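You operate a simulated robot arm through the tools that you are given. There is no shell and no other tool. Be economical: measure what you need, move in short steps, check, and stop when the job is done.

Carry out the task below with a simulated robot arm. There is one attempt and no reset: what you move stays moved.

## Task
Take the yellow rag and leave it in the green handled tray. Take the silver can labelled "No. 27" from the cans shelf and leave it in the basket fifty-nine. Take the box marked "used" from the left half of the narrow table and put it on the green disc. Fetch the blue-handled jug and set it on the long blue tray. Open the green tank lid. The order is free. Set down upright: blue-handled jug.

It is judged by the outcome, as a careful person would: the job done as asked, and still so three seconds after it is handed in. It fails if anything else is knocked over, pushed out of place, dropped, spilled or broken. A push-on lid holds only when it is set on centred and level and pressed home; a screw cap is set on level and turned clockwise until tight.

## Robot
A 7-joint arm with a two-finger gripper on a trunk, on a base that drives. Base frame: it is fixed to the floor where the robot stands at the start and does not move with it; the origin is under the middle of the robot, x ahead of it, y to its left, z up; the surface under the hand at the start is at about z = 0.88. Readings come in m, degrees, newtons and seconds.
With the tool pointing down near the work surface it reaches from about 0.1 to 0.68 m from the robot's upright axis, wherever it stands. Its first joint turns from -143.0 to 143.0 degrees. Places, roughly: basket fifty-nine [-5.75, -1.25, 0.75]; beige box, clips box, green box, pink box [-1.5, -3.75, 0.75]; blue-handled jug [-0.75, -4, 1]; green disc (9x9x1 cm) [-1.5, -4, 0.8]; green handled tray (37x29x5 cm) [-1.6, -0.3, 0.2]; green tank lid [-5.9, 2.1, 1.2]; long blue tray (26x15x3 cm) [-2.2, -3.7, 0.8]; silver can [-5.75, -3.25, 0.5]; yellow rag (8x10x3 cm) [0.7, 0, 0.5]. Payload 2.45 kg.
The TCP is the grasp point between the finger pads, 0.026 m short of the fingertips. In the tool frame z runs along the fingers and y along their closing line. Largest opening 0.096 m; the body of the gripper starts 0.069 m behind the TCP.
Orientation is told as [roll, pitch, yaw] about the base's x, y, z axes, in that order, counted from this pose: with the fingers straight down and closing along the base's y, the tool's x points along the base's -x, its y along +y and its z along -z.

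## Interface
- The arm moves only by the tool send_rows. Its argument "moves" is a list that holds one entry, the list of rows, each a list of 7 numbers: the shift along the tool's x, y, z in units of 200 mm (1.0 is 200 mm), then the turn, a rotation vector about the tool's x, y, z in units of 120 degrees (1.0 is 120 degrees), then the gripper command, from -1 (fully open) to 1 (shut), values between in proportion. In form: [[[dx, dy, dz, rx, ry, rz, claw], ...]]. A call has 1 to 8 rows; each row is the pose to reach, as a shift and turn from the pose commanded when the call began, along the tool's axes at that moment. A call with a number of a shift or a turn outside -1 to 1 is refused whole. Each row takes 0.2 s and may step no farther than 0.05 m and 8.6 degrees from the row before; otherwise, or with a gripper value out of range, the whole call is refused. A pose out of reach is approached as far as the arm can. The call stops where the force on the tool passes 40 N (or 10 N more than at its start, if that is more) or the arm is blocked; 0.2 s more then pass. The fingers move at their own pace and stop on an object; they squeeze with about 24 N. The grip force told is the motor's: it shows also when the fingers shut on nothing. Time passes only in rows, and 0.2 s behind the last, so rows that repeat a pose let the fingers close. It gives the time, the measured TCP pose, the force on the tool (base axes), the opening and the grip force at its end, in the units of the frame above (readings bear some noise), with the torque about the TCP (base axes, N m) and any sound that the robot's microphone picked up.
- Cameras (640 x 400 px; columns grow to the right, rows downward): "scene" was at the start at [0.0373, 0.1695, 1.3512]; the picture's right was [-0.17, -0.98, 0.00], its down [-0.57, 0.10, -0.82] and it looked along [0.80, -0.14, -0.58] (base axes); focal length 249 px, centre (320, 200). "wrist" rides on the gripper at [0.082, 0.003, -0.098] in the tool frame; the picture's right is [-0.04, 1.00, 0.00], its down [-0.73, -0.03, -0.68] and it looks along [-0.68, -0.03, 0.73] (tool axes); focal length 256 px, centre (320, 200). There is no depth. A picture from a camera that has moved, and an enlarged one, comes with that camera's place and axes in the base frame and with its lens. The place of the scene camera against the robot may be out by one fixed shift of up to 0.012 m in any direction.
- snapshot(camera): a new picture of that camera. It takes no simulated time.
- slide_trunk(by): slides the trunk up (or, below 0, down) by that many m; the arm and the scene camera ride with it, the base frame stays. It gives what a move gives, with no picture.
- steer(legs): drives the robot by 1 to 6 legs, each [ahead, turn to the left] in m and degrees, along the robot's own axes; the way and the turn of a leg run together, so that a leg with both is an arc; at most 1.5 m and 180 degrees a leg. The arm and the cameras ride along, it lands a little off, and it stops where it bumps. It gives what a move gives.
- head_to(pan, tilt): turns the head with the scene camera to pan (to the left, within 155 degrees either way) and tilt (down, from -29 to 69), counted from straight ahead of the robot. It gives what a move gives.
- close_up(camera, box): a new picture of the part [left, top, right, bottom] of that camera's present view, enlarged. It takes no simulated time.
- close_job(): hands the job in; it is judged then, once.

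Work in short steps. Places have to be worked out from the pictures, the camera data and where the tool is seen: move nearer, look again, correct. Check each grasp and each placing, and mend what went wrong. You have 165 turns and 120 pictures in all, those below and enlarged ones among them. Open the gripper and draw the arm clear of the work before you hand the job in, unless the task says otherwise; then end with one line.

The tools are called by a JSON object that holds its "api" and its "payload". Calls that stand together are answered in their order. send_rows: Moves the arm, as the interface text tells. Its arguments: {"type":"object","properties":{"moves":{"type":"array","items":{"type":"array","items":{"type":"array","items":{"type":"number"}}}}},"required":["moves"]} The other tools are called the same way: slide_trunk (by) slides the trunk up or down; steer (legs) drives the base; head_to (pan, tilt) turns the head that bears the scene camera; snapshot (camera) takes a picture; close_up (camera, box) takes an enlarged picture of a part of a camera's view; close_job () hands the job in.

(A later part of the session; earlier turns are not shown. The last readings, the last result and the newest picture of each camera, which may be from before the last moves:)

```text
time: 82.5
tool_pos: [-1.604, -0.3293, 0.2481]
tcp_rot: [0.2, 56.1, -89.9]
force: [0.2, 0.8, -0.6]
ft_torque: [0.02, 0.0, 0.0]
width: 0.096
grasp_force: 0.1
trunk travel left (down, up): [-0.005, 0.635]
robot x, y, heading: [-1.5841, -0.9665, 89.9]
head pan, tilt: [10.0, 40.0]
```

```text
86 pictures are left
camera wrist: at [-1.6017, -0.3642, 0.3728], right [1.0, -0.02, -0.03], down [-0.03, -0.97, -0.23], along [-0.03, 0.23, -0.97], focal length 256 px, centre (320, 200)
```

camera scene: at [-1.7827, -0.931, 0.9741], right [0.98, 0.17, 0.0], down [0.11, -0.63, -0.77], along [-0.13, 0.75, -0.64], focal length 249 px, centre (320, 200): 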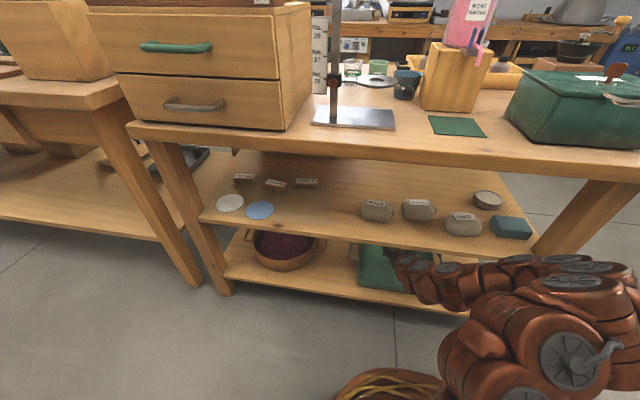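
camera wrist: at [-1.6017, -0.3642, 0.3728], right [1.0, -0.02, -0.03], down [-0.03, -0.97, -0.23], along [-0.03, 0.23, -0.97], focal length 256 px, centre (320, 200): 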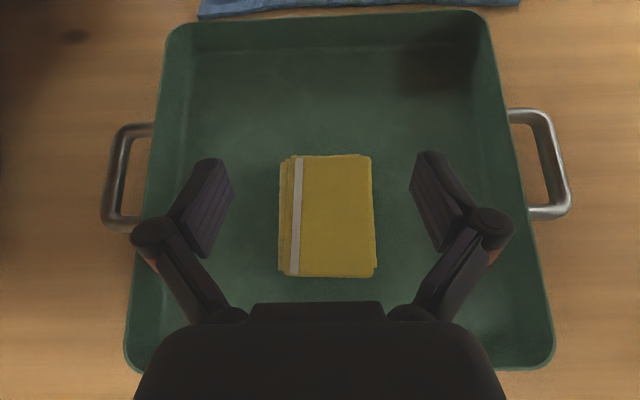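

Rag is in the tray. Back away, raise the trunk, and turn towards +x; then drive toward the narrow table in the south.

{"api": "steer", "payload": {"legs": [[-0.33, 0], [0, -90], [0.9, 0]]}}

{"api": "slide_trunk", "payload": {"by": 0.5}}

{"api": "head_to", "payload": {"pan": -90, "tilt": 20}}

{"api": "snapshot", "payload": {"camera": "scene"}}

```text
time: 92.8
tool_pos: [-0.0543, -1.2856, 0.2488]
tcp_rot: [0.1, 56.3, 180.0]
force: [-0.5, 0.3, -0.6]
ft_torque: [-0.02, -0.01, 0.0]
width: 0.0962
grasp_force: 0.0
trunk travel left (down, up): [-0.005, 0.635]
robot x, y, heading: [-0.6932, -1.3009, 0.2]
head pan, tilt: [10.0, 40.0]
```

```text
refused: 0.5 is not a number from -0.4 to 0.4
```

```text
time: 94.6
tool_pos: [-0.0542, -1.2856, 0.2475]
tcp_rot: [0.1, 56.2, 179.9]
force: [0.3, 0.5, 0.4]
ft_torque: [-0.01, -0.04, 0.01]
width: 0.0961
grasp_force: 0.0
trunk travel left (down, up): [-0.005, 0.635]
robot x, y, heading: [-0.698, -1.3025, -0.2]
head pan, tilt: [-90.0, 20.0]
```

```text
85 pictures are left
camera scene: at [-0.7432, -1.21, 1.0055], right [-1.0, 0.0, 0.0], down [0.0, 0.34, -0.94], along [0.0, -0.94, -0.34], focal length 249 px, centre (320, 200)
```

scene: 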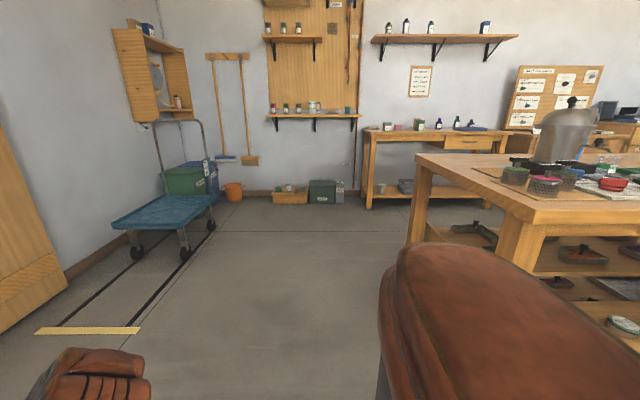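

I zoom in on the wall shelves and the narrow table.

{"api": "close_up", "payload": {"camera": "scene", "box": [250, 80, 510, 220]}}

{"api": "slide_trunk", "payload": {"by": 0.4}}

```text
2.46 times, centred on (380, 150) of scene
camera zoom: at [-0.7432, -1.21, 1.0055], right [-1.0, 0.0, 0.0], down [0.0, 0.34, -0.94], along [0.0, -0.94, -0.34], focal length 612 px, centre (172, 323)
```

zoom: 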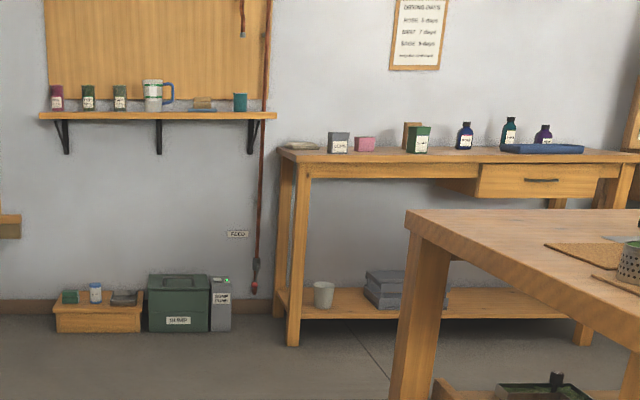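

```text
time: 98.4
tool_pos: [-0.0547, -1.2851, 0.6492]
tcp_rot: [0.1, 56.2, 180.1]
force: [-0.4, -0.2, -0.1]
ft_torque: [0.0, 0.01, -0.01]
width: 0.096
grasp_force: 0.1
trunk travel left (down, up): [-0.405, 0.235]
robot x, y, heading: [-0.691, -1.3003, -0.3]
head pan, tilt: [-90.0, 20.0]
```

Jug with blue handle stands on the wall shelf; boxes on the table. I turn and drive south, then look.

{"api": "steer", "payload": {"legs": [[0, -90], [1.4, 0]]}}

{"api": "head_to", "payload": {"pan": -30, "tilt": 30}}

{"api": "snapshot", "payload": {"camera": "scene"}}

```text
time: 109.2
tool_pos: [-0.6623, -3.344, 0.6491]
tcp_rot: [0.1, 56.1, 90.8]
force: [0.5, 0.7, 0.2]
ft_torque: [0.01, -0.03, -0.03]
width: 0.0959
grasp_force: 0.0
trunk travel left (down, up): [-0.405, 0.235]
robot x, y, heading: [-0.6869, -2.704, -89.3]
head pan, tilt: [-90.0, 20.0]
```

```text
time: 110.5
tool_pos: [-0.6612, -3.3441, 0.6497]
tcp_rot: [0.2, 56.3, 90.8]
force: [0.1, -0.1, 0.1]
ft_torque: [-0.01, 0.04, -0.02]
width: 0.0959
grasp_force: 0.0
trunk travel left (down, up): [-0.405, 0.235]
robot x, y, heading: [-0.6859, -2.7042, -89.5]
head pan, tilt: [-30.0, 30.0]
```

```text
83 pictures are left
camera scene: at [-0.5492, -2.7288, 1.3894], right [-0.87, 0.49, 0.0], down [0.25, 0.44, -0.87], along [-0.43, -0.75, -0.5], focal length 249 px, centre (320, 200)
```

scene: 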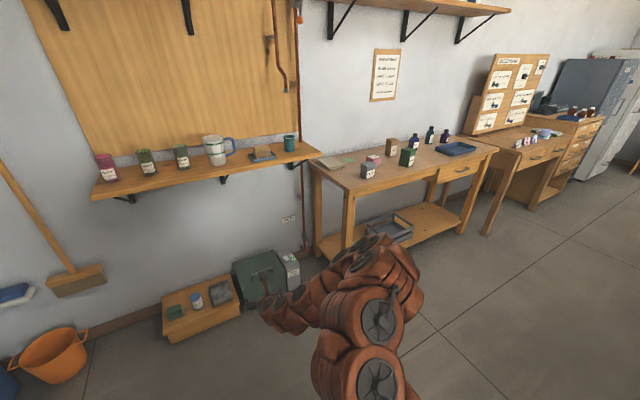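

{"api": "close_up", "payload": {"camera": "scene", "box": [300, 110, 500, 230]}}

{"api": "close_up", "payload": {"camera": "scene", "box": [80, 110, 320, 210]}}

```text
3.20 times, centred on (400, 170) of scene
camera zoom: at [-0.5492, -2.7288, 1.3894], right [-0.87, 0.49, 0.0], down [0.25, 0.44, -0.87], along [-0.43, -0.75, -0.5], focal length 795 px, centre (64, 296)
```

zoom: 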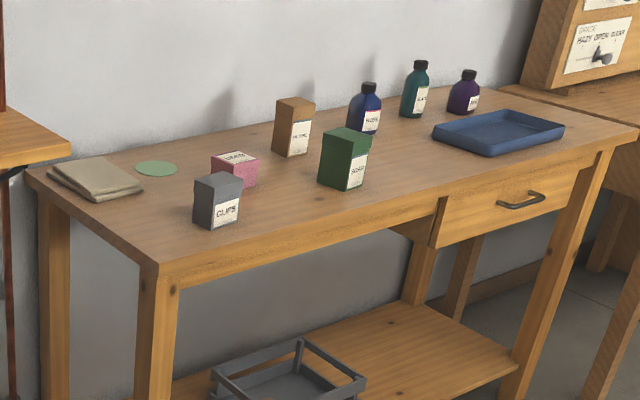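

```text
2.67 times, centred on (200, 160) of scene
camera zoom: at [-0.5492, -2.7288, 1.3894], right [-0.87, 0.49, 0.0], down [0.25, 0.44, -0.87], along [-0.43, -0.75, -0.5], focal length 663 px, centre (640, 307)
```

zoom: 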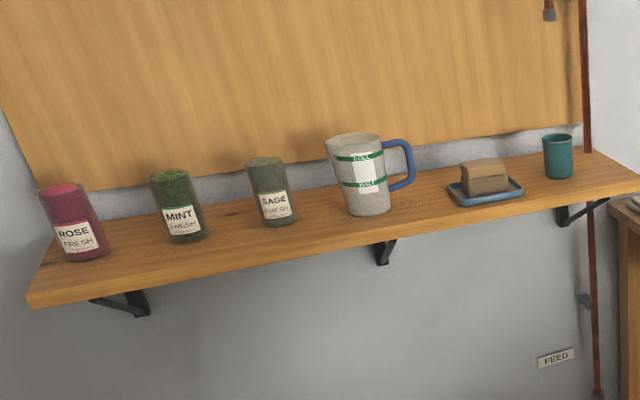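

Labels on the boxes need a nearer look. Jug: rim about 0.11 wide, so I plan a rim grasp at its front side with a vertical tool. First pitch the hand back to vertical.

{"api": "send_rows", "payload": {"moves": [[[0, 0, -0.1, 0, -0.067, 0, -1], [0, 0, -0.2, 0, -0.134, 0, -1], [0, 0, -0.3, 0, -0.201, 0, -1], [0, 0, -0.4, 0, -0.268, 0, -1], [0, 0, -0.5, 0, -0.335, 0, -1], [0, 0, -0.5, 0, -0.402, 0, -1], [0, 0, -0.5, 0, -0.469, 0, -1]]]}}

{"api": "slide_trunk", "payload": {"by": 0.23}}

{"api": "send_rows", "payload": {"moves": [[[0, 0, -0.1, 0, 0, -0.07, -1], [0, 0, -0.2, 0, 0, -0.14, -1], [0, 0, -0.3, 0, 0, -0.21, -1], [0, 0, -0.4, 0, 0, -0.28, -1], [0, 0, -0.5, 0, 0, -0.35, -1], [0, 0, -0.6, 0, 0, -0.42, -1], [0, 0, -0.7, 0, 0, -0.49, -1], [0, 0, -0.8, 0, 0, -0.56, -1]]]}}

{"api": "send_rows", "payload": {"moves": [[[0, 0, -0.1, 0, 0, -0.07, -1], [0, 0, -0.2, 0, 0, -0.14, -1], [0, 0, -0.3, 0, 0, -0.19, -1]]]}}

```text
time: 112.1
tool_pos: [-0.6619, -3.2593, 0.7055]
tcp_rot: [0.0, -0.1, 90.7]
force: [-0.3, 0.0, 0.3]
ft_torque: [-0.04, 0.02, 0.01]
width: 0.0962
grasp_force: 0.2
trunk travel left (down, up): [-0.405, 0.235]
robot x, y, heading: [-0.6858, -2.7052, -89.7]
head pan, tilt: [-30.0, 30.0]
```

```text
time: 114.5
tool_pos: [-0.6634, -3.2606, 0.9344]
tcp_rot: [0.1, -0.1, 90.7]
force: [0.0, -1.0, -0.6]
ft_torque: [0.0, 0.0, 0.0]
width: 0.0961
grasp_force: 0.0
trunk travel left (down, up): [-0.635, 0.005]
robot x, y, heading: [-0.6852, -2.7027, -89.3]
head pan, tilt: [-30.0, 30.0]
```

```text
time: 116.3
tool_pos: [-0.6637, -3.2611, 1.0941]
tcp_rot: [0.0, -0.1, 158.1]
force: [-0.7, 0.4, -0.5]
ft_torque: [-0.01, 0.0, -0.01]
width: 0.0961
grasp_force: 0.0
trunk travel left (down, up): [-0.635, 0.005]
robot x, y, heading: [-0.6837, -2.7058, -89.6]
head pan, tilt: [-30.0, 30.0]
```

```text
time: 117.2
tool_pos: [-0.664, -3.2603, 1.1545]
tcp_rot: [0.0, 0.1, -179.3]
force: [0.0, -0.4, 1.0]
ft_torque: [-0.01, 0.01, 0.01]
width: 0.0959
grasp_force: 0.0
trunk travel left (down, up): [-0.635, 0.005]
robot x, y, heading: [-0.684, -2.708, -89.1]
head pan, tilt: [-30.0, 30.0]
```

Tool is vertical now, closing along y. I raise 5 cm more, drive 0.4 m closer and look at jug with both cameras.

{"api": "send_rows", "payload": {"moves": [[[0, 0, -0.15, 0, 0, 0, -1], [0, 0, -0.3, 0, 0, 0, -1]]]}}

{"api": "steer", "payload": {"legs": [[0.4, 0]]}}

{"api": "head_to", "payload": {"pan": -15, "tilt": 35}}

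{"api": "snapshot", "payload": {"camera": "scene"}}

{"api": "snapshot", "payload": {"camera": "wrist"}}

```text
time: 117.8
tool_pos: [-0.662, -3.2614, 1.2139]
tcp_rot: [-0.2, -0.1, -179.3]
force: [-0.3, -0.4, 0.0]
ft_torque: [0.0, 0.01, -0.02]
width: 0.096
grasp_force: 0.0
trunk travel left (down, up): [-0.635, 0.005]
robot x, y, heading: [-0.6872, -2.7033, -89.6]
head pan, tilt: [-30.0, 30.0]
```

```text
time: 120.2
tool_pos: [-0.6583, -3.6606, 1.2135]
tcp_rot: [0.0, 0.0, -179.4]
force: [0.0, -0.4, 0.0]
ft_torque: [-0.03, 0.0, -0.02]
width: 0.0962
grasp_force: 0.1
trunk travel left (down, up): [-0.635, 0.005]
robot x, y, heading: [-0.6816, -3.1042, -89.3]
head pan, tilt: [-30.0, 30.0]
```

```text
time: 121.0
tool_pos: [-0.6594, -3.6606, 1.2134]
tcp_rot: [0.1, -0.1, -179.5]
force: [-0.8, -0.5, 0.3]
ft_torque: [0.01, 0.04, 0.0]
width: 0.0962
grasp_force: 0.1
trunk travel left (down, up): [-0.635, 0.005]
robot x, y, heading: [-0.6832, -3.1058, -89.3]
head pan, tilt: [-15.0, 35.0]
```

```text
80 pictures are left
camera scene: at [-0.5228, -3.1362, 1.6117], right [-0.97, 0.25, 0.0], down [0.14, 0.56, -0.82], along [-0.21, -0.79, -0.57], focal length 249 px, centre (320, 200)
```

scene: 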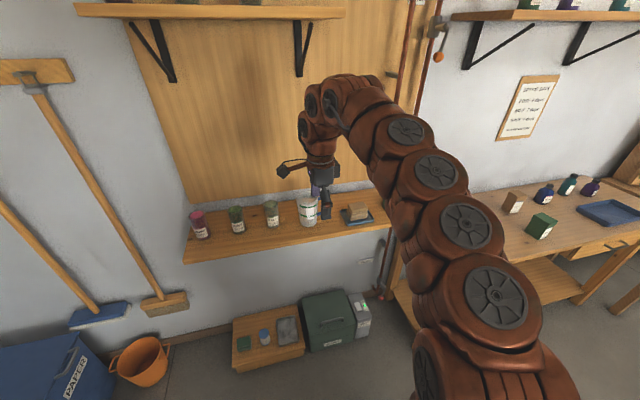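

```text
79 pictures are left
camera wrist: at [-0.5786, -3.6629, 1.3134], right [-0.03, -1.0, 0.0], down [-0.73, 0.02, 0.68], along [-0.68, 0.02, -0.73], focal length 256 px, centre (320, 200)
```

wrist: 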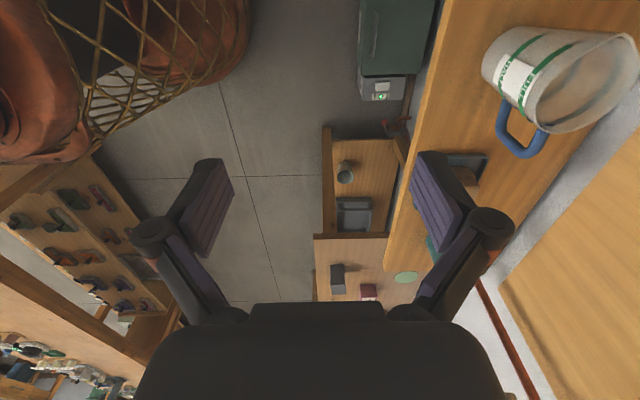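

Jug: axis ≈(-0.68,-3.92), base z≈0.925, rim z≈1.065. Drive 0.15 closer and set the fingers half open, shift x by -0.02, and look again.

{"api": "steer", "payload": {"legs": [[0.15, 0]]}}

{"api": "send_rows", "payload": {"moves": [[[-0.1, 0, 0, 0, 0, 0, -0.1], [-0.1, 0, 0, 0, 0, 0, -0.1], [-0.1, 0, 0, 0, 0, 0, -0.1], [-0.1, 0, 0, 0, 0, 0, -0.1]]]}}

{"api": "snapshot", "payload": {"camera": "wrist"}}

{"api": "snapshot", "payload": {"camera": "scene"}}

```text
time: 122.4
tool_pos: [-0.6582, -3.8128, 1.2141]
tcp_rot: [0.0, 0.0, -179.3]
force: [0.6, -0.1, 0.3]
ft_torque: [-0.05, 0.0, -0.05]
width: 0.096
grasp_force: 0.0
trunk travel left (down, up): [-0.635, 0.005]
robot x, y, heading: [-0.6804, -3.2588, -89.6]
head pan, tilt: [-15.0, 35.0]
```

```text
time: 123.4
tool_pos: [-0.6793, -3.8111, 1.2141]
tcp_rot: [0.0, 0.0, -179.5]
force: [0.6, 0.0, -0.7]
ft_torque: [-0.01, 0.04, -0.03]
width: 0.0528
grasp_force: 0.0
trunk travel left (down, up): [-0.635, 0.005]
robot x, y, heading: [-0.6822, -3.2599, -89.4]
head pan, tilt: [-15.0, 35.0]
```

```text
78 pictures are left
camera wrist: at [-0.5973, -3.8145, 1.3131], right [-0.03, -1.0, 0.0], down [-0.73, 0.02, 0.68], along [-0.68, 0.02, -0.73], focal length 256 px, centre (320, 200)
```

wrist: 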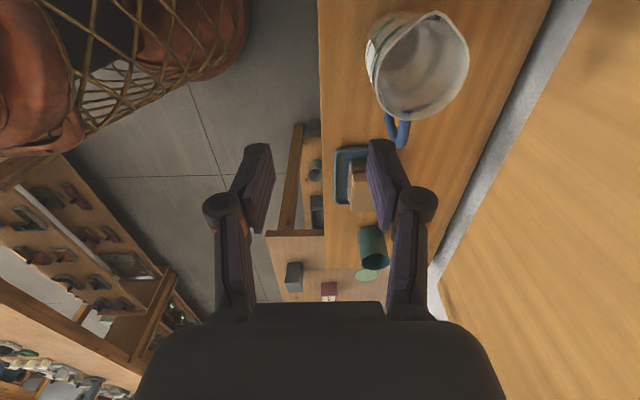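

```text
77 pictures are left
camera scene: at [-0.5214, -3.2875, 1.6116], right [-0.97, 0.25, 0.0], down [0.14, 0.56, -0.82], along [-0.2, -0.79, -0.57], focal length 249 px, centre (320, 200)
```

scene: 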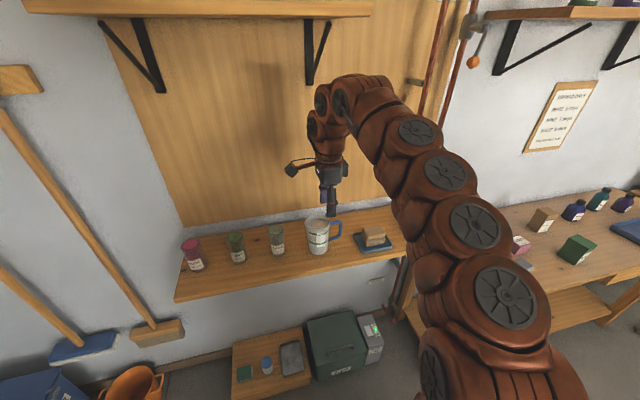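

The jug's rim is only ~0.082 wide, so I can grip the body from above with the fully open gripper, closing along y, perpendicular to the handle. Axis ≈(-0.675,-3.905). Drive 0.06 and correct with the arm, then recheck.

{"api": "steer", "payload": {"legs": [[0.06, 0]]}}

{"api": "send_rows", "payload": {"moves": [[[0, 0.09, 0, 0, 0, 0, -1], [0, 0.17, 0, 0, 0, 0, -1], [0, 0.17, 0, 0, 0, 0, -1], [0, 0.17, 0, 0, 0, 0, -1], [0, 0.17, 0, 0, 0, 0, -1]]]}}

{"api": "snapshot", "payload": {"camera": "wrist"}}

```text
time: 124.4
tool_pos: [-0.6781, -3.8731, 1.2142]
tcp_rot: [0.0, 0.0, -179.3]
force: [-0.4, 0.1, 0.1]
ft_torque: [-0.03, 0.0, -0.01]
width: 0.0527
grasp_force: 0.1
trunk travel left (down, up): [-0.635, 0.005]
robot x, y, heading: [-0.6827, -3.3161, -89.6]
head pan, tilt: [-15.0, 35.0]
```

```text
time: 125.6
tool_pos: [-0.6769, -3.9078, 1.2148]
tcp_rot: [-0.1, 0.0, -179.3]
force: [0.8, 0.4, 0.2]
ft_torque: [0.0, 0.0, -0.02]
width: 0.0962
grasp_force: 0.1
trunk travel left (down, up): [-0.635, 0.005]
robot x, y, heading: [-0.6835, -3.3175, -89.6]
head pan, tilt: [-15.0, 35.0]
```

```text
76 pictures are left
camera wrist: at [-0.5955, -3.9089, 1.3139], right [-0.03, -1.0, 0.0], down [-0.73, 0.02, 0.68], along [-0.68, 0.02, -0.73], focal length 256 px, centre (320, 200)
```

wrist: 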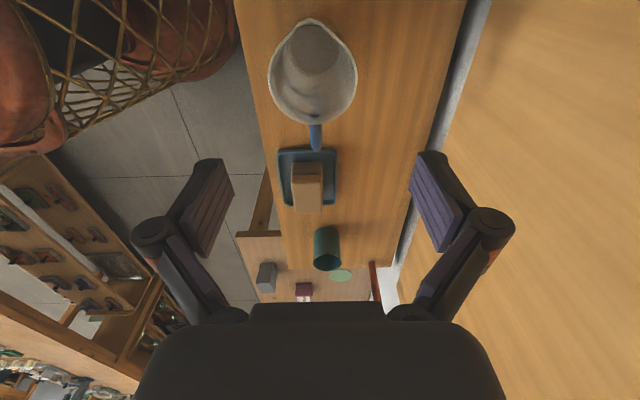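

Jug centre is ~9 mm nearer (+y). I correct and descend to z≈1.13 for a check above the rim.

{"api": "send_rows", "payload": {"moves": [[[0, -0.045, 0.1, 0, 0, 0, -1], [0, -0.045, 0.25, 0, 0, 0, -1], [0, -0.045, 0.42, 0, 0, 0, -1]]]}}

{"api": "snapshot", "payload": {"camera": "wrist"}}

{"api": "close_up", "payload": {"camera": "scene", "box": [250, 130, 430, 270]}}

```text
time: 126.4
tool_pos: [-0.677, -3.8991, 1.1299]
tcp_rot: [0.1, -0.1, -179.5]
force: [0.1, 0.6, 0.6]
ft_torque: [-0.02, -0.03, 0.02]
width: 0.0961
grasp_force: 0.1
trunk travel left (down, up): [-0.635, 0.005]
robot x, y, heading: [-0.6786, -3.3176, -89.4]
head pan, tilt: [-15.0, 35.0]
```

```text
75 pictures are left
camera wrist: at [-0.5957, -3.8997, 1.2298], right [-0.03, -1.0, 0.0], down [-0.73, 0.02, 0.68], along [-0.68, 0.02, -0.73], focal length 256 px, centre (320, 200)
```

wrist: 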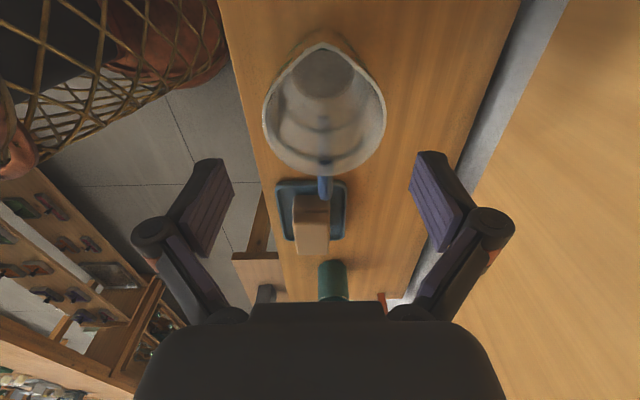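

```text
2.86 times, centred on (340, 200) of scene
camera zoom: at [-0.5208, -3.3474, 1.6116], right [-0.97, 0.25, 0.0], down [0.14, 0.56, -0.82], along [-0.2, -0.79, -0.57], focal length 710 px, centre (263, 200)
```

zoom: 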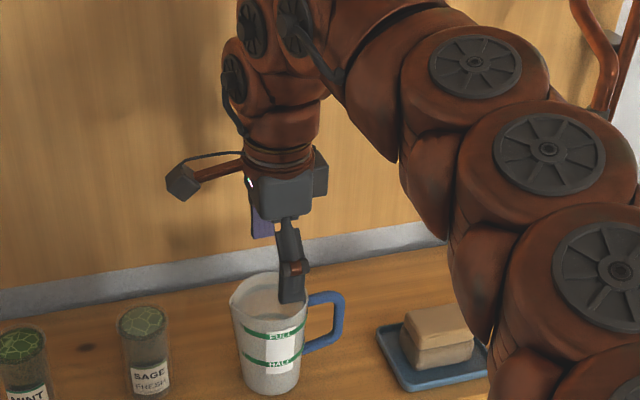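

Jug is centred between the open fingers (rim z 1.065). Descend to TCP z≈1.025.

{"api": "send_rows", "payload": {"moves": [[[0.01, 0.005, 0.12, 0, 0, 0, -1], [0.01, 0.005, 0.24, 0, 0, 0, -1], [0.01, 0.005, 0.36, 0, 0, 0, -1], [0.01, 0.005, 0.45, 0, 0, 0, -1], [0.01, 0.005, 0.52, 0, 0, 0, -1]]]}}

{"api": "snapshot", "payload": {"camera": "wrist"}}

{"api": "close_up", "payload": {"camera": "scene", "box": [250, 150, 430, 290]}}

```text
time: 127.6
tool_pos: [-0.6758, -3.8996, 1.0268]
tcp_rot: [0.1, 0.0, -179.3]
force: [0.9, -4.1, 13.1]
ft_torque: [-0.3, 0.05, -0.01]
width: 0.0964
grasp_force: 0.0
trunk travel left (down, up): [-0.635, 0.005]
robot x, y, heading: [-0.68, -3.317, -89.2]
head pan, tilt: [-15.0, 35.0]
```

```text
73 pictures are left
camera wrist: at [-0.5941, -3.9003, 1.1265], right [-0.03, -1.0, 0.0], down [-0.73, 0.02, 0.68], along [-0.68, 0.02, -0.73], focal length 256 px, centre (320, 200)
```

wrist: 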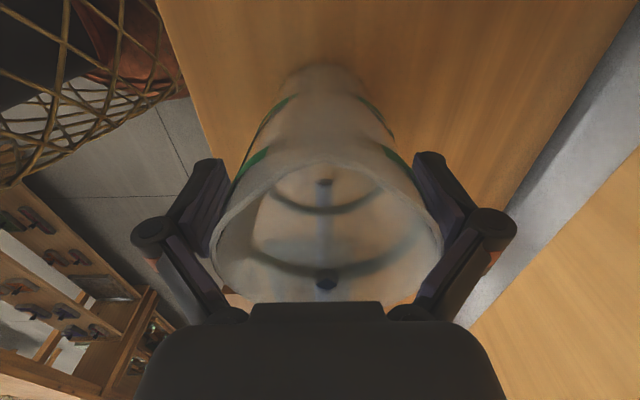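

```text
2.86 times, centred on (340, 220) of scene
camera zoom: at [-0.5208, -3.3473, 1.612], right [-0.97, 0.25, 0.0], down [0.14, 0.56, -0.82], along [-0.2, -0.79, -0.57], focal length 710 px, centre (263, 143)
```

zoom: 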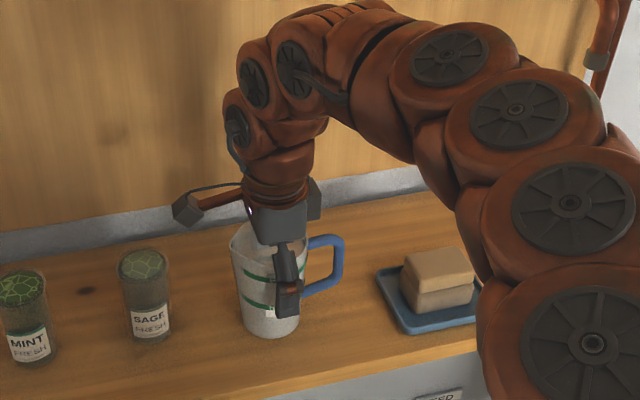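

Slight contact with the -y finger; shift 2 mm that way and close gently.

{"api": "send_rows", "payload": {"moves": [[[0, 0.01, -0.005, 0, 0, 0, -1], [0, 0.01, -0.005, 0, 0, 0, -0.6], [0, 0.01, -0.005, 0, 0, 0, 0], [0, 0.01, -0.005, 0, 0, 0, 1], [0, 0.01, -0.005, 0, 0, 0, 1], [0, 0.01, -0.005, 0, 0, 0, 1]]]}}

{"api": "snapshot", "payload": {"camera": "wrist"}}

```text
time: 129.0
tool_pos: [-0.6747, -3.9013, 1.0274]
tcp_rot: [0.0, 0.0, -179.4]
force: [0.3, -5.9, 30.4]
ft_torque: [-0.1, -0.13, -0.03]
width: 0.0903
grasp_force: 23.7
trunk travel left (down, up): [-0.635, 0.005]
robot x, y, heading: [-0.679, -3.3194, -89.6]
head pan, tilt: [-15.0, 35.0]
```

```text
71 pictures are left
camera wrist: at [-0.5942, -3.9021, 1.1275], right [-0.03, -1.0, 0.0], down [-0.73, 0.02, 0.68], along [-0.68, 0.02, -0.73], focal length 256 px, centre (320, 200)
```

wrist: 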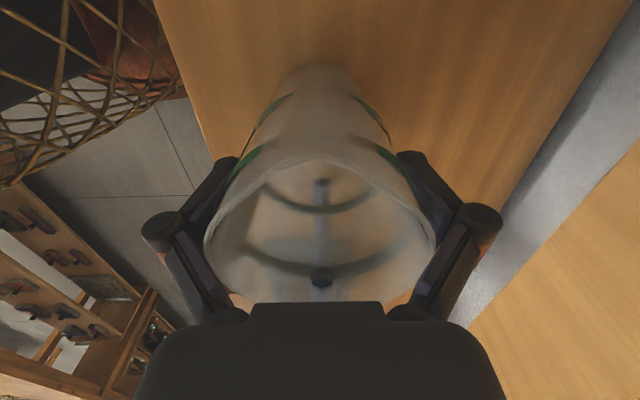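

Gripped at 0.090. Lift 5 cm and check it comes.

{"api": "send_rows", "payload": {"moves": [[[0, 0, -0.05, 0, 0, 0, 1], [0, 0, -0.12, 0, 0, 0, 1], [0, 0, -0.2, 0, 0, 0, 1], [0, 0, -0.3, 0, 0, 0, 1], [0, 0, -0.3, 0, 0, 0, 1]]]}}

{"api": "close_up", "payload": {"camera": "scene", "box": [250, 150, 430, 290]}}

{"api": "snapshot", "payload": {"camera": "wrist"}}

```text
time: 130.2
tool_pos: [-0.6749, -3.9011, 1.0861]
tcp_rot: [-0.2, 0.0, -179.3]
force: [-0.2, -0.8, -0.3]
ft_torque: [0.0, -0.01, 0.02]
width: 0.0763
grasp_force: 23.8
trunk travel left (down, up): [-0.635, 0.005]
robot x, y, heading: [-0.6817, -3.3168, -89.6]
head pan, tilt: [-15.0, 35.0]
```

```text
2.86 times, centred on (340, 220) of scene
camera zoom: at [-0.5208, -3.3477, 1.6116], right [-0.97, 0.25, 0.0], down [0.14, 0.56, -0.82], along [-0.2, -0.79, -0.57], focal length 710 px, centre (263, 143)
```

zoom: 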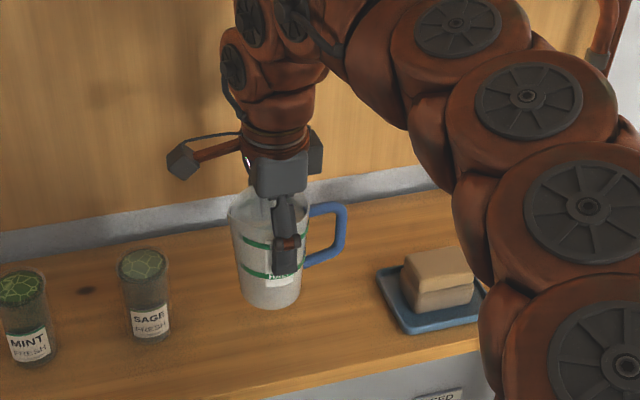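

```text
69 pictures are left
camera wrist: at [-0.5935, -3.9026, 1.1858], right [-0.03, -1.0, 0.0], down [-0.73, 0.02, 0.68], along [-0.68, 0.02, -0.73], focal length 256 px, centre (320, 200)
```

wrist: 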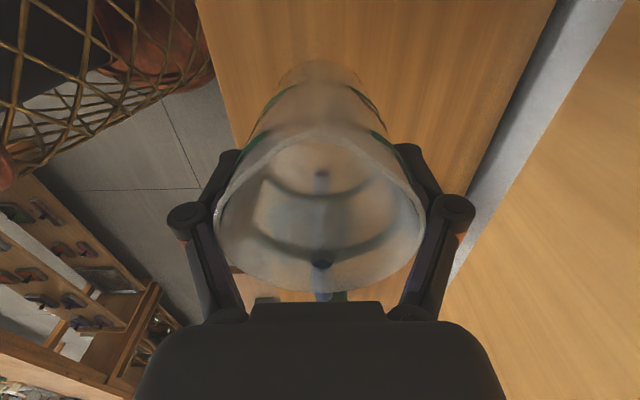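

It's gripped on pads now (0.076) and lifted. Lift further 8 cm and confirm before driving.

{"api": "send_rows", "payload": {"moves": [[[0, 0, -0.1, 0, 0, 0, 1], [0, 0, -0.2, 0, 0, 0, 1], [0, 0, -0.3, 0, 0, 0, 1], [0, 0, -0.4, 0, 0, 0, 1], [0, 0, -0.4, 0, 0, 0, 1]]]}}

{"api": "close_up", "payload": {"camera": "scene", "box": [250, 130, 430, 270]}}

```text
time: 131.4
tool_pos: [-0.6744, -3.8998, 1.1661]
tcp_rot: [0.1, 0.0, -179.3]
force: [0.1, 0.0, -1.4]
ft_torque: [0.0, -0.01, 0.03]
width: 0.0762
grasp_force: 23.9
trunk travel left (down, up): [-0.635, 0.005]
robot x, y, heading: [-0.6817, -3.3177, -89.2]
head pan, tilt: [-15.0, 35.0]
```

```text
2.86 times, centred on (340, 200) of scene
camera zoom: at [-0.5208, -3.3477, 1.6116], right [-0.97, 0.25, 0.0], down [0.14, 0.56, -0.82], along [-0.2, -0.79, -0.57], focal length 710 px, centre (263, 200)
```

zoom: 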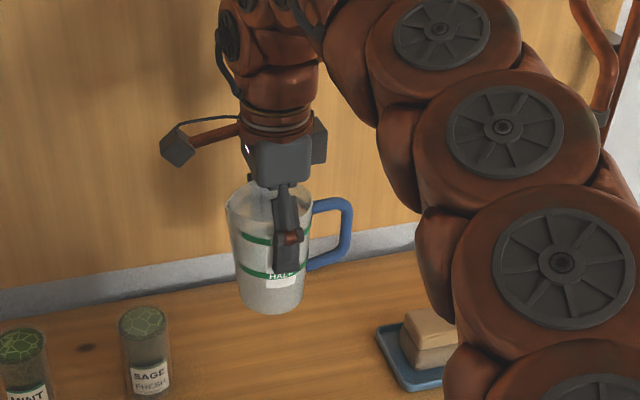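

Jug held upright. Back out 0.55 m and look along the aisle to the west.

{"api": "steer", "payload": {"legs": [[-0.5, 0]]}}

{"api": "head_to", "payload": {"pan": -95, "tilt": 30}}

{"api": "snapshot", "payload": {"camera": "scene"}}

```text
time: 134.3
tool_pos: [-0.6803, -3.3965, 1.166]
tcp_rot: [0.0, 0.0, -179.5]
force: [-0.1, -0.1, -1.2]
ft_torque: [0.01, -0.01, 0.03]
width: 0.0763
grasp_force: 24.3
trunk travel left (down, up): [-0.635, 0.005]
robot x, y, heading: [-0.6867, -2.816, -89.6]
head pan, tilt: [-15.0, 35.0]
```

```text
time: 135.9
tool_pos: [-0.6797, -3.396, 1.1661]
tcp_rot: [0.0, 0.0, -179.4]
force: [-0.3, -0.4, -0.3]
ft_torque: [-0.01, 0.01, -0.02]
width: 0.0761
grasp_force: 24.1
trunk travel left (down, up): [-0.635, 0.005]
robot x, y, heading: [-0.6842, -2.8155, -89.7]
head pan, tilt: [-95.0, 30.0]
```

```text
67 pictures are left
camera scene: at [-0.5934, -2.7517, 1.6194], right [0.08, 1.0, 0.0], down [0.5, -0.04, -0.87], along [-0.86, 0.07, -0.5], focal length 249 px, centre (320, 200)
```

scene: 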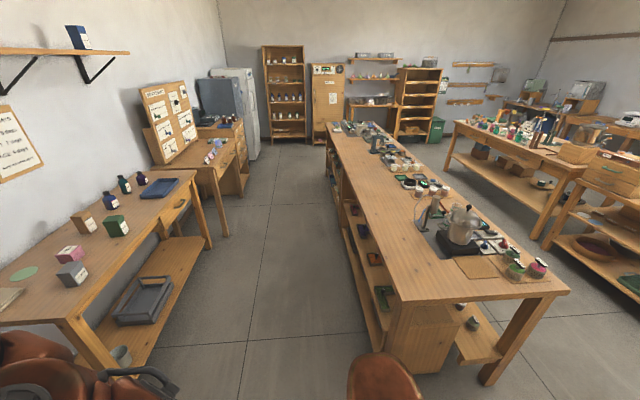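

Aisle is clear (1.3 m wide). Drive west to x≈-2.24 and turn to face the tray.

{"api": "steer", "payload": {"legs": [[0, -90], [1.5, 0], [0.06, 0], [0, 90]]}}

{"api": "head_to", "payload": {"pan": 0, "tilt": 45}}

{"api": "snapshot", "payload": {"camera": "scene"}}

{"api": "snapshot", "payload": {"camera": "wrist"}}

```text
time: 151.5
tool_pos: [-2.2484, -3.4051, 1.1658]
tcp_rot: [0.0, 0.0, -179.8]
force: [0.6, 0.4, -1.1]
ft_torque: [0.01, -0.01, 0.01]
width: 0.0762
grasp_force: 24.3
trunk travel left (down, up): [-0.635, 0.005]
robot x, y, heading: [-2.2508, -2.8215, -89.9]
head pan, tilt: [-95.0, 30.0]
```

```text
time: 153.2
tool_pos: [-2.2482, -3.4046, 1.1658]
tcp_rot: [0.0, 0.1, -179.8]
force: [0.7, 0.2, -1.3]
ft_torque: [-0.03, 0.0, -0.01]
width: 0.0762
grasp_force: 24.0
trunk travel left (down, up): [-0.635, 0.005]
robot x, y, heading: [-2.2526, -2.8208, -89.8]
head pan, tilt: [0.0, 45.0]
```

```text
66 pictures are left
camera scene: at [-2.0674, -2.8504, 1.5968], right [-1.0, 0.0, 0.0], down [0.0, 0.71, -0.71], along [0.0, -0.71, -0.71], focal length 249 px, centre (320, 200)
```

scene: 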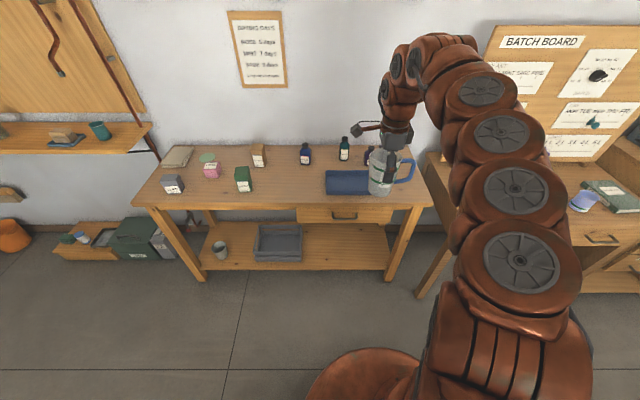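

```text
65 pictures are left
camera wrist: at [-2.1672, -3.408, 1.2659], right [-0.04, -1.0, 0.0], down [-0.73, 0.03, 0.68], along [-0.68, 0.03, -0.73], focal length 256 px, centre (320, 200)
```

wrist: 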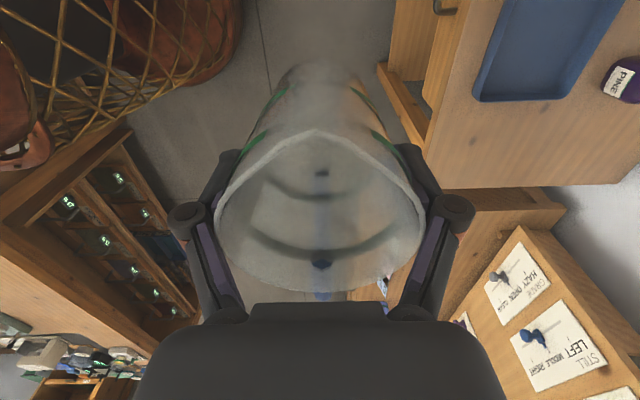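

Tray spans x≈-2.09..-2.35, y≈-3.66..-3.82. Drive forward 0.33 so the jug is above its centre, and shift x +0.02.

{"api": "steer", "payload": {"legs": [[0.325, 0]]}}

{"api": "send_rows", "payload": {"moves": [[[0.1, 0, 0.1, 0, 0, 0, 1], [0.1, 0, 0.25, 0, 0, 0, 1]]]}}

{"api": "snapshot", "payload": {"camera": "wrist"}}

{"api": "snapshot", "payload": {"camera": "scene"}}

```text
time: 155.4
tool_pos: [-2.249, -3.7279, 1.1666]
tcp_rot: [0.0, 0.0, -179.8]
force: [0.1, 0.2, -0.7]
ft_torque: [-0.06, -0.02, 0.03]
width: 0.0761
grasp_force: 24.0
trunk travel left (down, up): [-0.635, 0.005]
robot x, y, heading: [-2.2501, -3.1442, -90.1]
head pan, tilt: [0.0, 45.0]
```

```text
time: 156.0
tool_pos: [-2.2287, -3.728, 1.1177]
tcp_rot: [0.0, 0.0, -179.8]
force: [0.8, -0.2, -0.5]
ft_torque: [-0.01, 0.0, 0.03]
width: 0.076
grasp_force: 24.1
trunk travel left (down, up): [-0.635, 0.005]
robot x, y, heading: [-2.2479, -3.1472, -89.7]
head pan, tilt: [0.0, 45.0]
```

```text
64 pictures are left
camera wrist: at [-2.1468, -3.7301, 1.216], right [-0.04, -1.0, 0.0], down [-0.73, 0.03, 0.68], along [-0.68, 0.03, -0.73], focal length 256 px, centre (320, 200)
```

wrist: 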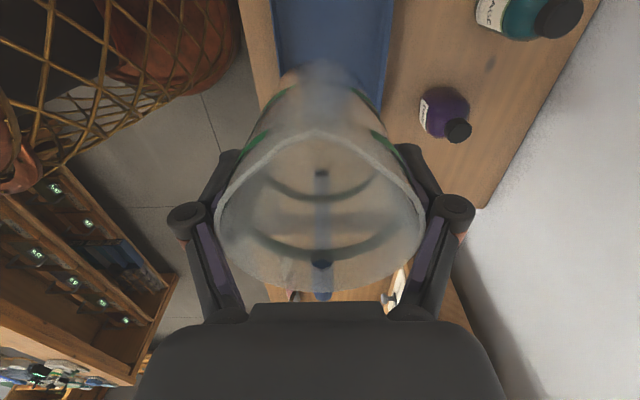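

```text
63 pictures are left
camera scene: at [-2.0666, -3.1732, 1.5968], right [-1.0, 0.0, 0.0], down [0.0, 0.71, -0.71], along [0.0, -0.71, -0.71], focal length 249 px, centre (320, 200)
```

scene: 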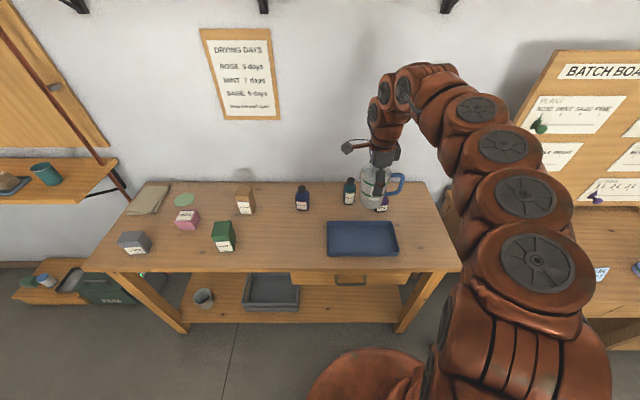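

Tray centre ≈(-2.225,-3.72), z≈0.85; the jug is over it. Descend 0.11 then creep.

{"api": "send_rows", "payload": {"moves": [[[0, 0, 0.15, 0, 0, 0, 1], [0, 0, 0.3, 0, 0, 0, 1], [0, 0, 0.43, 0, 0, 0, 1], [0, 0, 0.55, 0, 0, 0, 1]]]}}

{"api": "close_up", "payload": {"camera": "scene", "box": [290, 120, 450, 280]}}

```text
time: 157.0
tool_pos: [-2.228, -3.7289, 1.0048]
tcp_rot: [0.0, 0.0, -179.9]
force: [-0.5, 0.2, -0.6]
ft_torque: [-0.04, 0.01, -0.01]
width: 0.0764
grasp_force: 23.6
trunk travel left (down, up): [-0.635, 0.005]
robot x, y, heading: [-2.2503, -3.1447, -89.8]
head pan, tilt: [0.0, 45.0]
```

```text
2.50 times, centred on (370, 200) of scene
camera zoom: at [-2.067, -3.1732, 1.5968], right [-1.0, 0.0, 0.0], down [0.0, 0.71, -0.71], along [0.0, -0.71, -0.71], focal length 621 px, centre (195, 200)
```

zoom: 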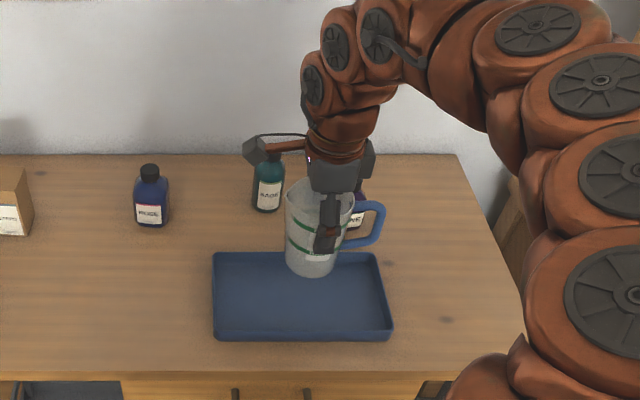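

Creep down in 7 mm steps until contact.

{"api": "send_rows", "payload": {"moves": [[[0, 0, 0.04, 0, 0, 0, 1], [0, 0, 0.08, 0, 0, 0, 1], [0, 0, 0.12, 0, 0, 0, 1], [0, 0, 0.16, 0, 0, 0, 1], [0, 0, 0.2, 0, 0, 0, 1], [0, 0, 0.235, 0, 0, 0, 1], [0, 0, 0.27, 0, 0, 0, 1], [0, 0, 0.3, 0, 0, 0, 1]]]}}

{"api": "close_up", "payload": {"camera": "scene", "box": [290, 120, 450, 280]}}

```text
time: 158.8
tool_pos: [-2.2278, -3.7284, 0.9465]
tcp_rot: [0.1, 0.0, -179.8]
force: [-0.1, 0.1, -1.5]
ft_torque: [0.01, 0.01, 0.01]
width: 0.0763
grasp_force: 24.3
trunk travel left (down, up): [-0.635, 0.005]
robot x, y, heading: [-2.2493, -3.1419, -89.9]
head pan, tilt: [0.0, 45.0]
```

```text
2.50 times, centred on (370, 200) of scene
camera zoom: at [-2.0669, -3.1733, 1.5968], right [-1.0, 0.0, 0.0], down [0.0, 0.71, -0.71], along [0.0, -0.71, -0.71], focal length 621 px, centre (195, 200)
```

zoom: 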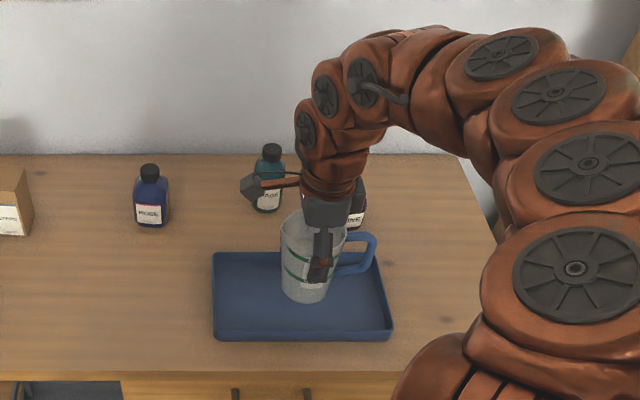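

No contact yet; continue creeping.

{"api": "send_rows", "payload": {"moves": [[[0, 0, 0.03, 0, 0, 0, 1], [0, 0, 0.06, 0, 0, 0, 1], [0, 0, 0.09, 0, 0, 0, 1], [0, 0, 0.12, 0, 0, 0, 1], [0, 0, 0.15, 0, 0, 0, 1], [0, 0, 0.18, 0, 0, 0, 1], [0, 0, 0.2, 0, 0, 0, 1], [0, 0, 0.22, 0, 0, 0, 1]]]}}

{"api": "close_up", "payload": {"camera": "scene", "box": [290, 120, 450, 280]}}

```text
time: 160.6
tool_pos: [-2.2293, -3.7289, 0.9025]
tcp_rot: [0.0, 0.0, -179.9]
force: [0.1, -0.9, -0.8]
ft_torque: [-0.02, 0.01, 0.01]
width: 0.0765
grasp_force: 23.5
trunk travel left (down, up): [-0.635, 0.005]
robot x, y, heading: [-2.249, -3.1429, -90.1]
head pan, tilt: [0.0, 45.0]
```

```text
2.50 times, centred on (370, 200) of scene
camera zoom: at [-2.0669, -3.1733, 1.5968], right [-1.0, 0.0, 0.0], down [0.0, 0.71, -0.71], along [0.0, -0.71, -0.71], focal length 621 px, centre (195, 200)
```

zoom: 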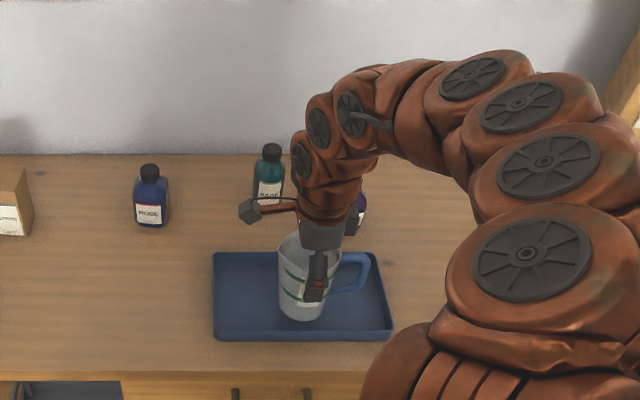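

Jug base is now near the tray's front wall and the tray is lower than judged; shift 3 cm backward (-y) while raising slightly, then look.

{"api": "send_rows", "payload": {"moves": [[[0, 0.0, -0.06, 0, 0, 0, 1], [0, 0.08, -0.06, 0, 0, 0, 1], [0, 0.15, -0.06, 0, 0, 0, 1]]]}}

{"api": "close_up", "payload": {"camera": "scene", "box": [290, 120, 450, 280]}}

{"api": "snapshot", "payload": {"camera": "wrist"}}

```text
time: 161.4
tool_pos: [-2.2301, -3.7582, 0.9144]
tcp_rot: [0.2, -0.1, -179.9]
force: [0.5, 0.2, -1.3]
ft_torque: [-0.03, -0.04, 0.03]
width: 0.0762
grasp_force: 23.8
trunk travel left (down, up): [-0.635, 0.005]
robot x, y, heading: [-2.2483, -3.1407, -90.0]
head pan, tilt: [0.0, 45.0]
```

```text
2.50 times, centred on (370, 200) of scene
camera zoom: at [-2.0672, -3.1733, 1.5968], right [-1.0, 0.0, 0.0], down [0.0, 0.71, -0.71], along [0.0, -0.71, -0.71], focal length 621 px, centre (195, 200)
```

zoom: 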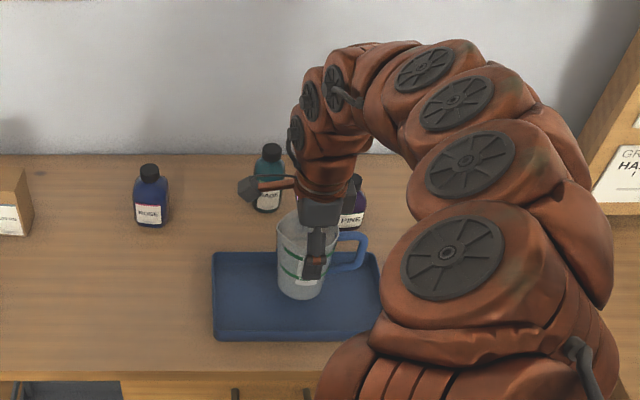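

```text
58 pictures are left
camera wrist: at [-2.1479, -3.7613, 1.0132], right [-0.04, -1.0, 0.0], down [-0.73, 0.03, 0.68], along [-0.68, 0.03, -0.73], focal length 256 px, centre (320, 200)
```

wrist: 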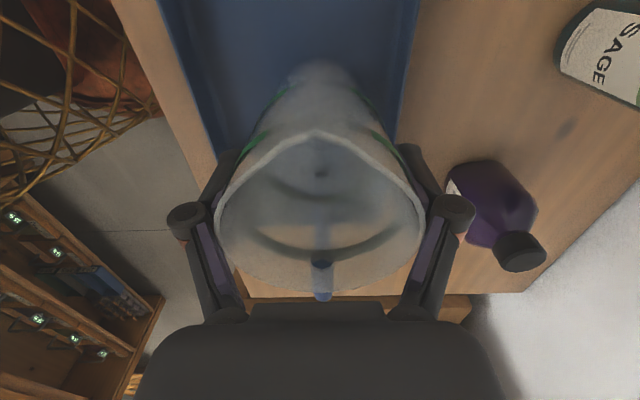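

Well inside the tray and clear of the bottle. Creep down until contact.

{"api": "send_rows", "payload": {"moves": [[[0, -0.015, 0.04, 0, 0, 0, 1], [0, -0.015, 0.08, 0, 0, 0, 1], [0, -0.015, 0.11, 0, 0, 0, 1], [0, -0.015, 0.135, 0, 0, 0, 1], [0, -0.015, 0.16, 0, 0, 0, 1], [0, -0.015, 0.185, 0, 0, 0, 1], [0, -0.015, 0.21, 0, 0, 0, 1], [0, -0.015, 0.235, 0, 0, 0, 1]]]}}

```text
time: 162.4
tool_pos: [-2.227, -3.7574, 0.8921]
tcp_rot: [0.6, 0.0, -179.8]
force: [0.4, 5.2, 25.7]
ft_torque: [0.15, 0.05, -0.01]
width: 0.0768
grasp_force: 24.0
trunk travel left (down, up): [-0.635, 0.005]
robot x, y, heading: [-2.2477, -3.1411, -89.9]
head pan, tilt: [0.0, 45.0]
stopped in row 5: the force on the tool passed its limit at 45 N (the readings are from after the stop); the commanded pose is now the measured one
```

Contact at z 0.892. Open (gripper a touch up), then rise straight.

{"api": "send_rows", "payload": {"moves": [[[0, 0, -0.008, 0, 0, 0, 0.3], [0, 0, -0.008, 0, 0, 0, -0.3], [0, 0, -0.008, 0, 0, 0, -1], [0, 0, -0.008, 0, 0, 0, -1], [0, 0, -0.008, 0, 0, 0, -1]]]}}

{"api": "snapshot", "payload": {"camera": "wrist"}}

```text
time: 163.6
tool_pos: [-2.228, -3.7586, 0.8917]
tcp_rot: [0.3, -0.1, -179.8]
force: [0.7, 0.0, -0.1]
ft_torque: [0.01, -0.01, -0.03]
width: 0.096
grasp_force: 0.1
trunk travel left (down, up): [-0.635, 0.005]
robot x, y, heading: [-2.2522, -3.1407, -89.8]
head pan, tilt: [0.0, 45.0]
```

```text
57 pictures are left
camera wrist: at [-2.147, -3.7594, 0.9904], right [-0.04, -1.0, 0.01], down [-0.73, 0.03, 0.68], along [-0.68, 0.02, -0.73], focal length 256 px, centre (320, 200)
```

wrist: 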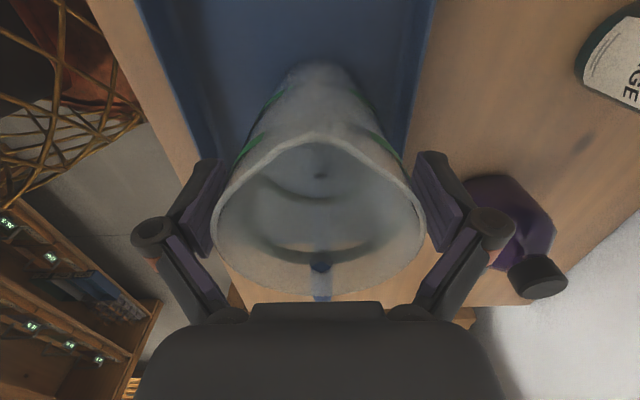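

Released; jug stands between the fingers. Rise straight 0.15 m and check.

{"api": "send_rows", "payload": {"moves": [[[0, 0, -0.06, 0, 0, 0, -1], [0, 0, -0.15, 0, 0, 0, -1], [0, 0, -0.3, 0, 0, 0, -1], [0, 0, -0.5, 0, 0, 0, -1], [0, 0, -0.7, 0, 0, 0, -1], [0, 0, -0.85, 0, 0, 0, -1]]]}}

{"api": "snapshot", "payload": {"camera": "scene"}}

{"api": "close_up", "payload": {"camera": "scene", "box": [100, 150, 300, 275]}}

```text
time: 165.0
tool_pos: [-2.2275, -3.7554, 1.0622]
tcp_rot: [0.2, 0.0, -179.8]
force: [-0.2, -1.0, -0.1]
ft_torque: [0.0, 0.02, -0.04]
width: 0.096
grasp_force: 0.0
trunk travel left (down, up): [-0.635, 0.005]
robot x, y, heading: [-2.2486, -3.1464, -89.7]
head pan, tilt: [0.0, 45.0]
```

```text
56 pictures are left
camera scene: at [-2.067, -3.1735, 1.5968], right [-1.0, 0.0, 0.0], down [0.0, 0.71, -0.71], along [0.0, -0.71, -0.71], focal length 249 px, centre (320, 200)
```

scene: 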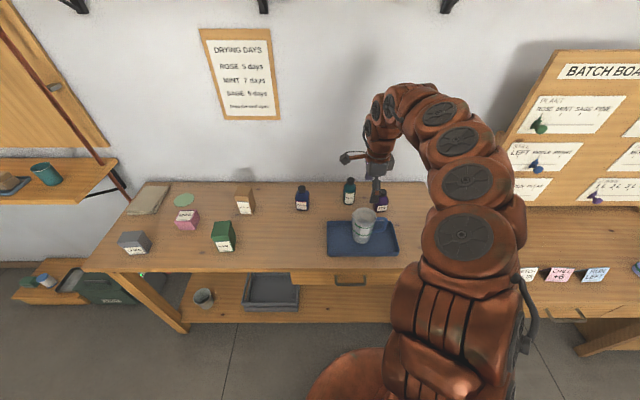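

```text
3.20 times, centred on (200, 212) of scene
camera zoom: at [-2.067, -3.1735, 1.5968], right [-1.0, 0.0, 0.0], down [0.0, 0.71, -0.71], along [0.0, -0.71, -0.71], focal length 795 px, centre (704, 160)
```

zoom: 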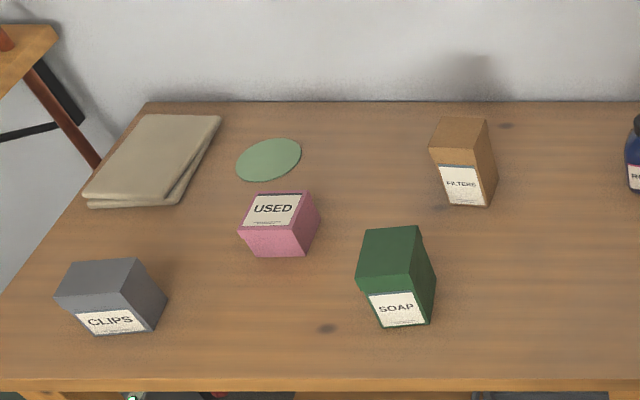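

Jug stands upright in the tray. The pink box is the one marked "USED" (≈(-1.515,-3.84)); disc ≈(-1.45,-3.97). I drive over to it.

{"api": "steer", "payload": {"legs": [[-0.35, 0], [0, 90], [0.74, 0], [0, -90], [0.4, 0]]}}

{"api": "snapshot", "payload": {"camera": "wrist"}}

{"api": "snapshot", "payload": {"camera": "scene"}}

```text
time: 180.7
tool_pos: [-1.4884, -3.8032, 1.062]
tcp_rot: [0.3, 0.0, 179.8]
force: [0.1, 0.4, 0.6]
ft_torque: [-0.01, 0.02, 0.0]
width: 0.096
grasp_force: 0.1
trunk travel left (down, up): [-0.635, 0.005]
robot x, y, heading: [-1.5068, -3.1951, -90.3]
head pan, tilt: [0.0, 45.0]
```

```text
54 pictures are left
camera wrist: at [-1.4075, -3.8058, 1.1612], right [-0.04, -1.0, 0.01], down [-0.73, 0.04, 0.68], along [-0.68, 0.03, -0.73], focal length 256 px, centre (320, 200)
```

wrist: 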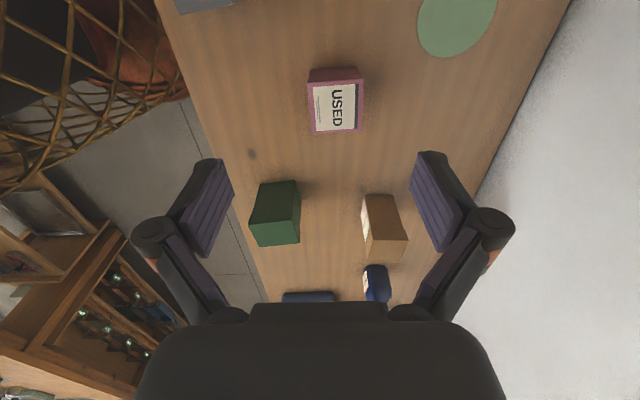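

```text
53 pictures are left
camera scene: at [-1.3233, -3.2217, 1.5968], right [-1.0, 0.01, 0.0], down [0.0, 0.71, -0.71], along [0.0, -0.71, -0.71], focal length 249 px, centre (320, 200)
```

scene: 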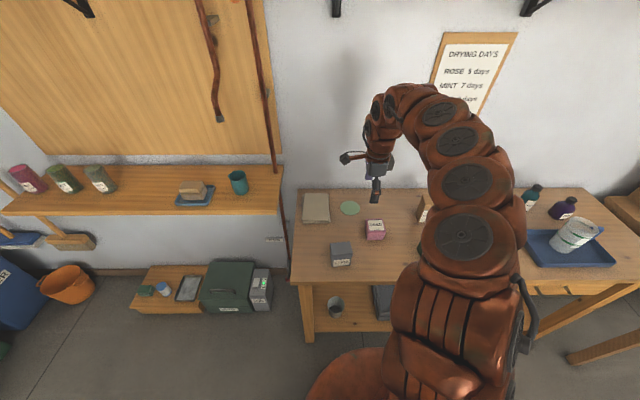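

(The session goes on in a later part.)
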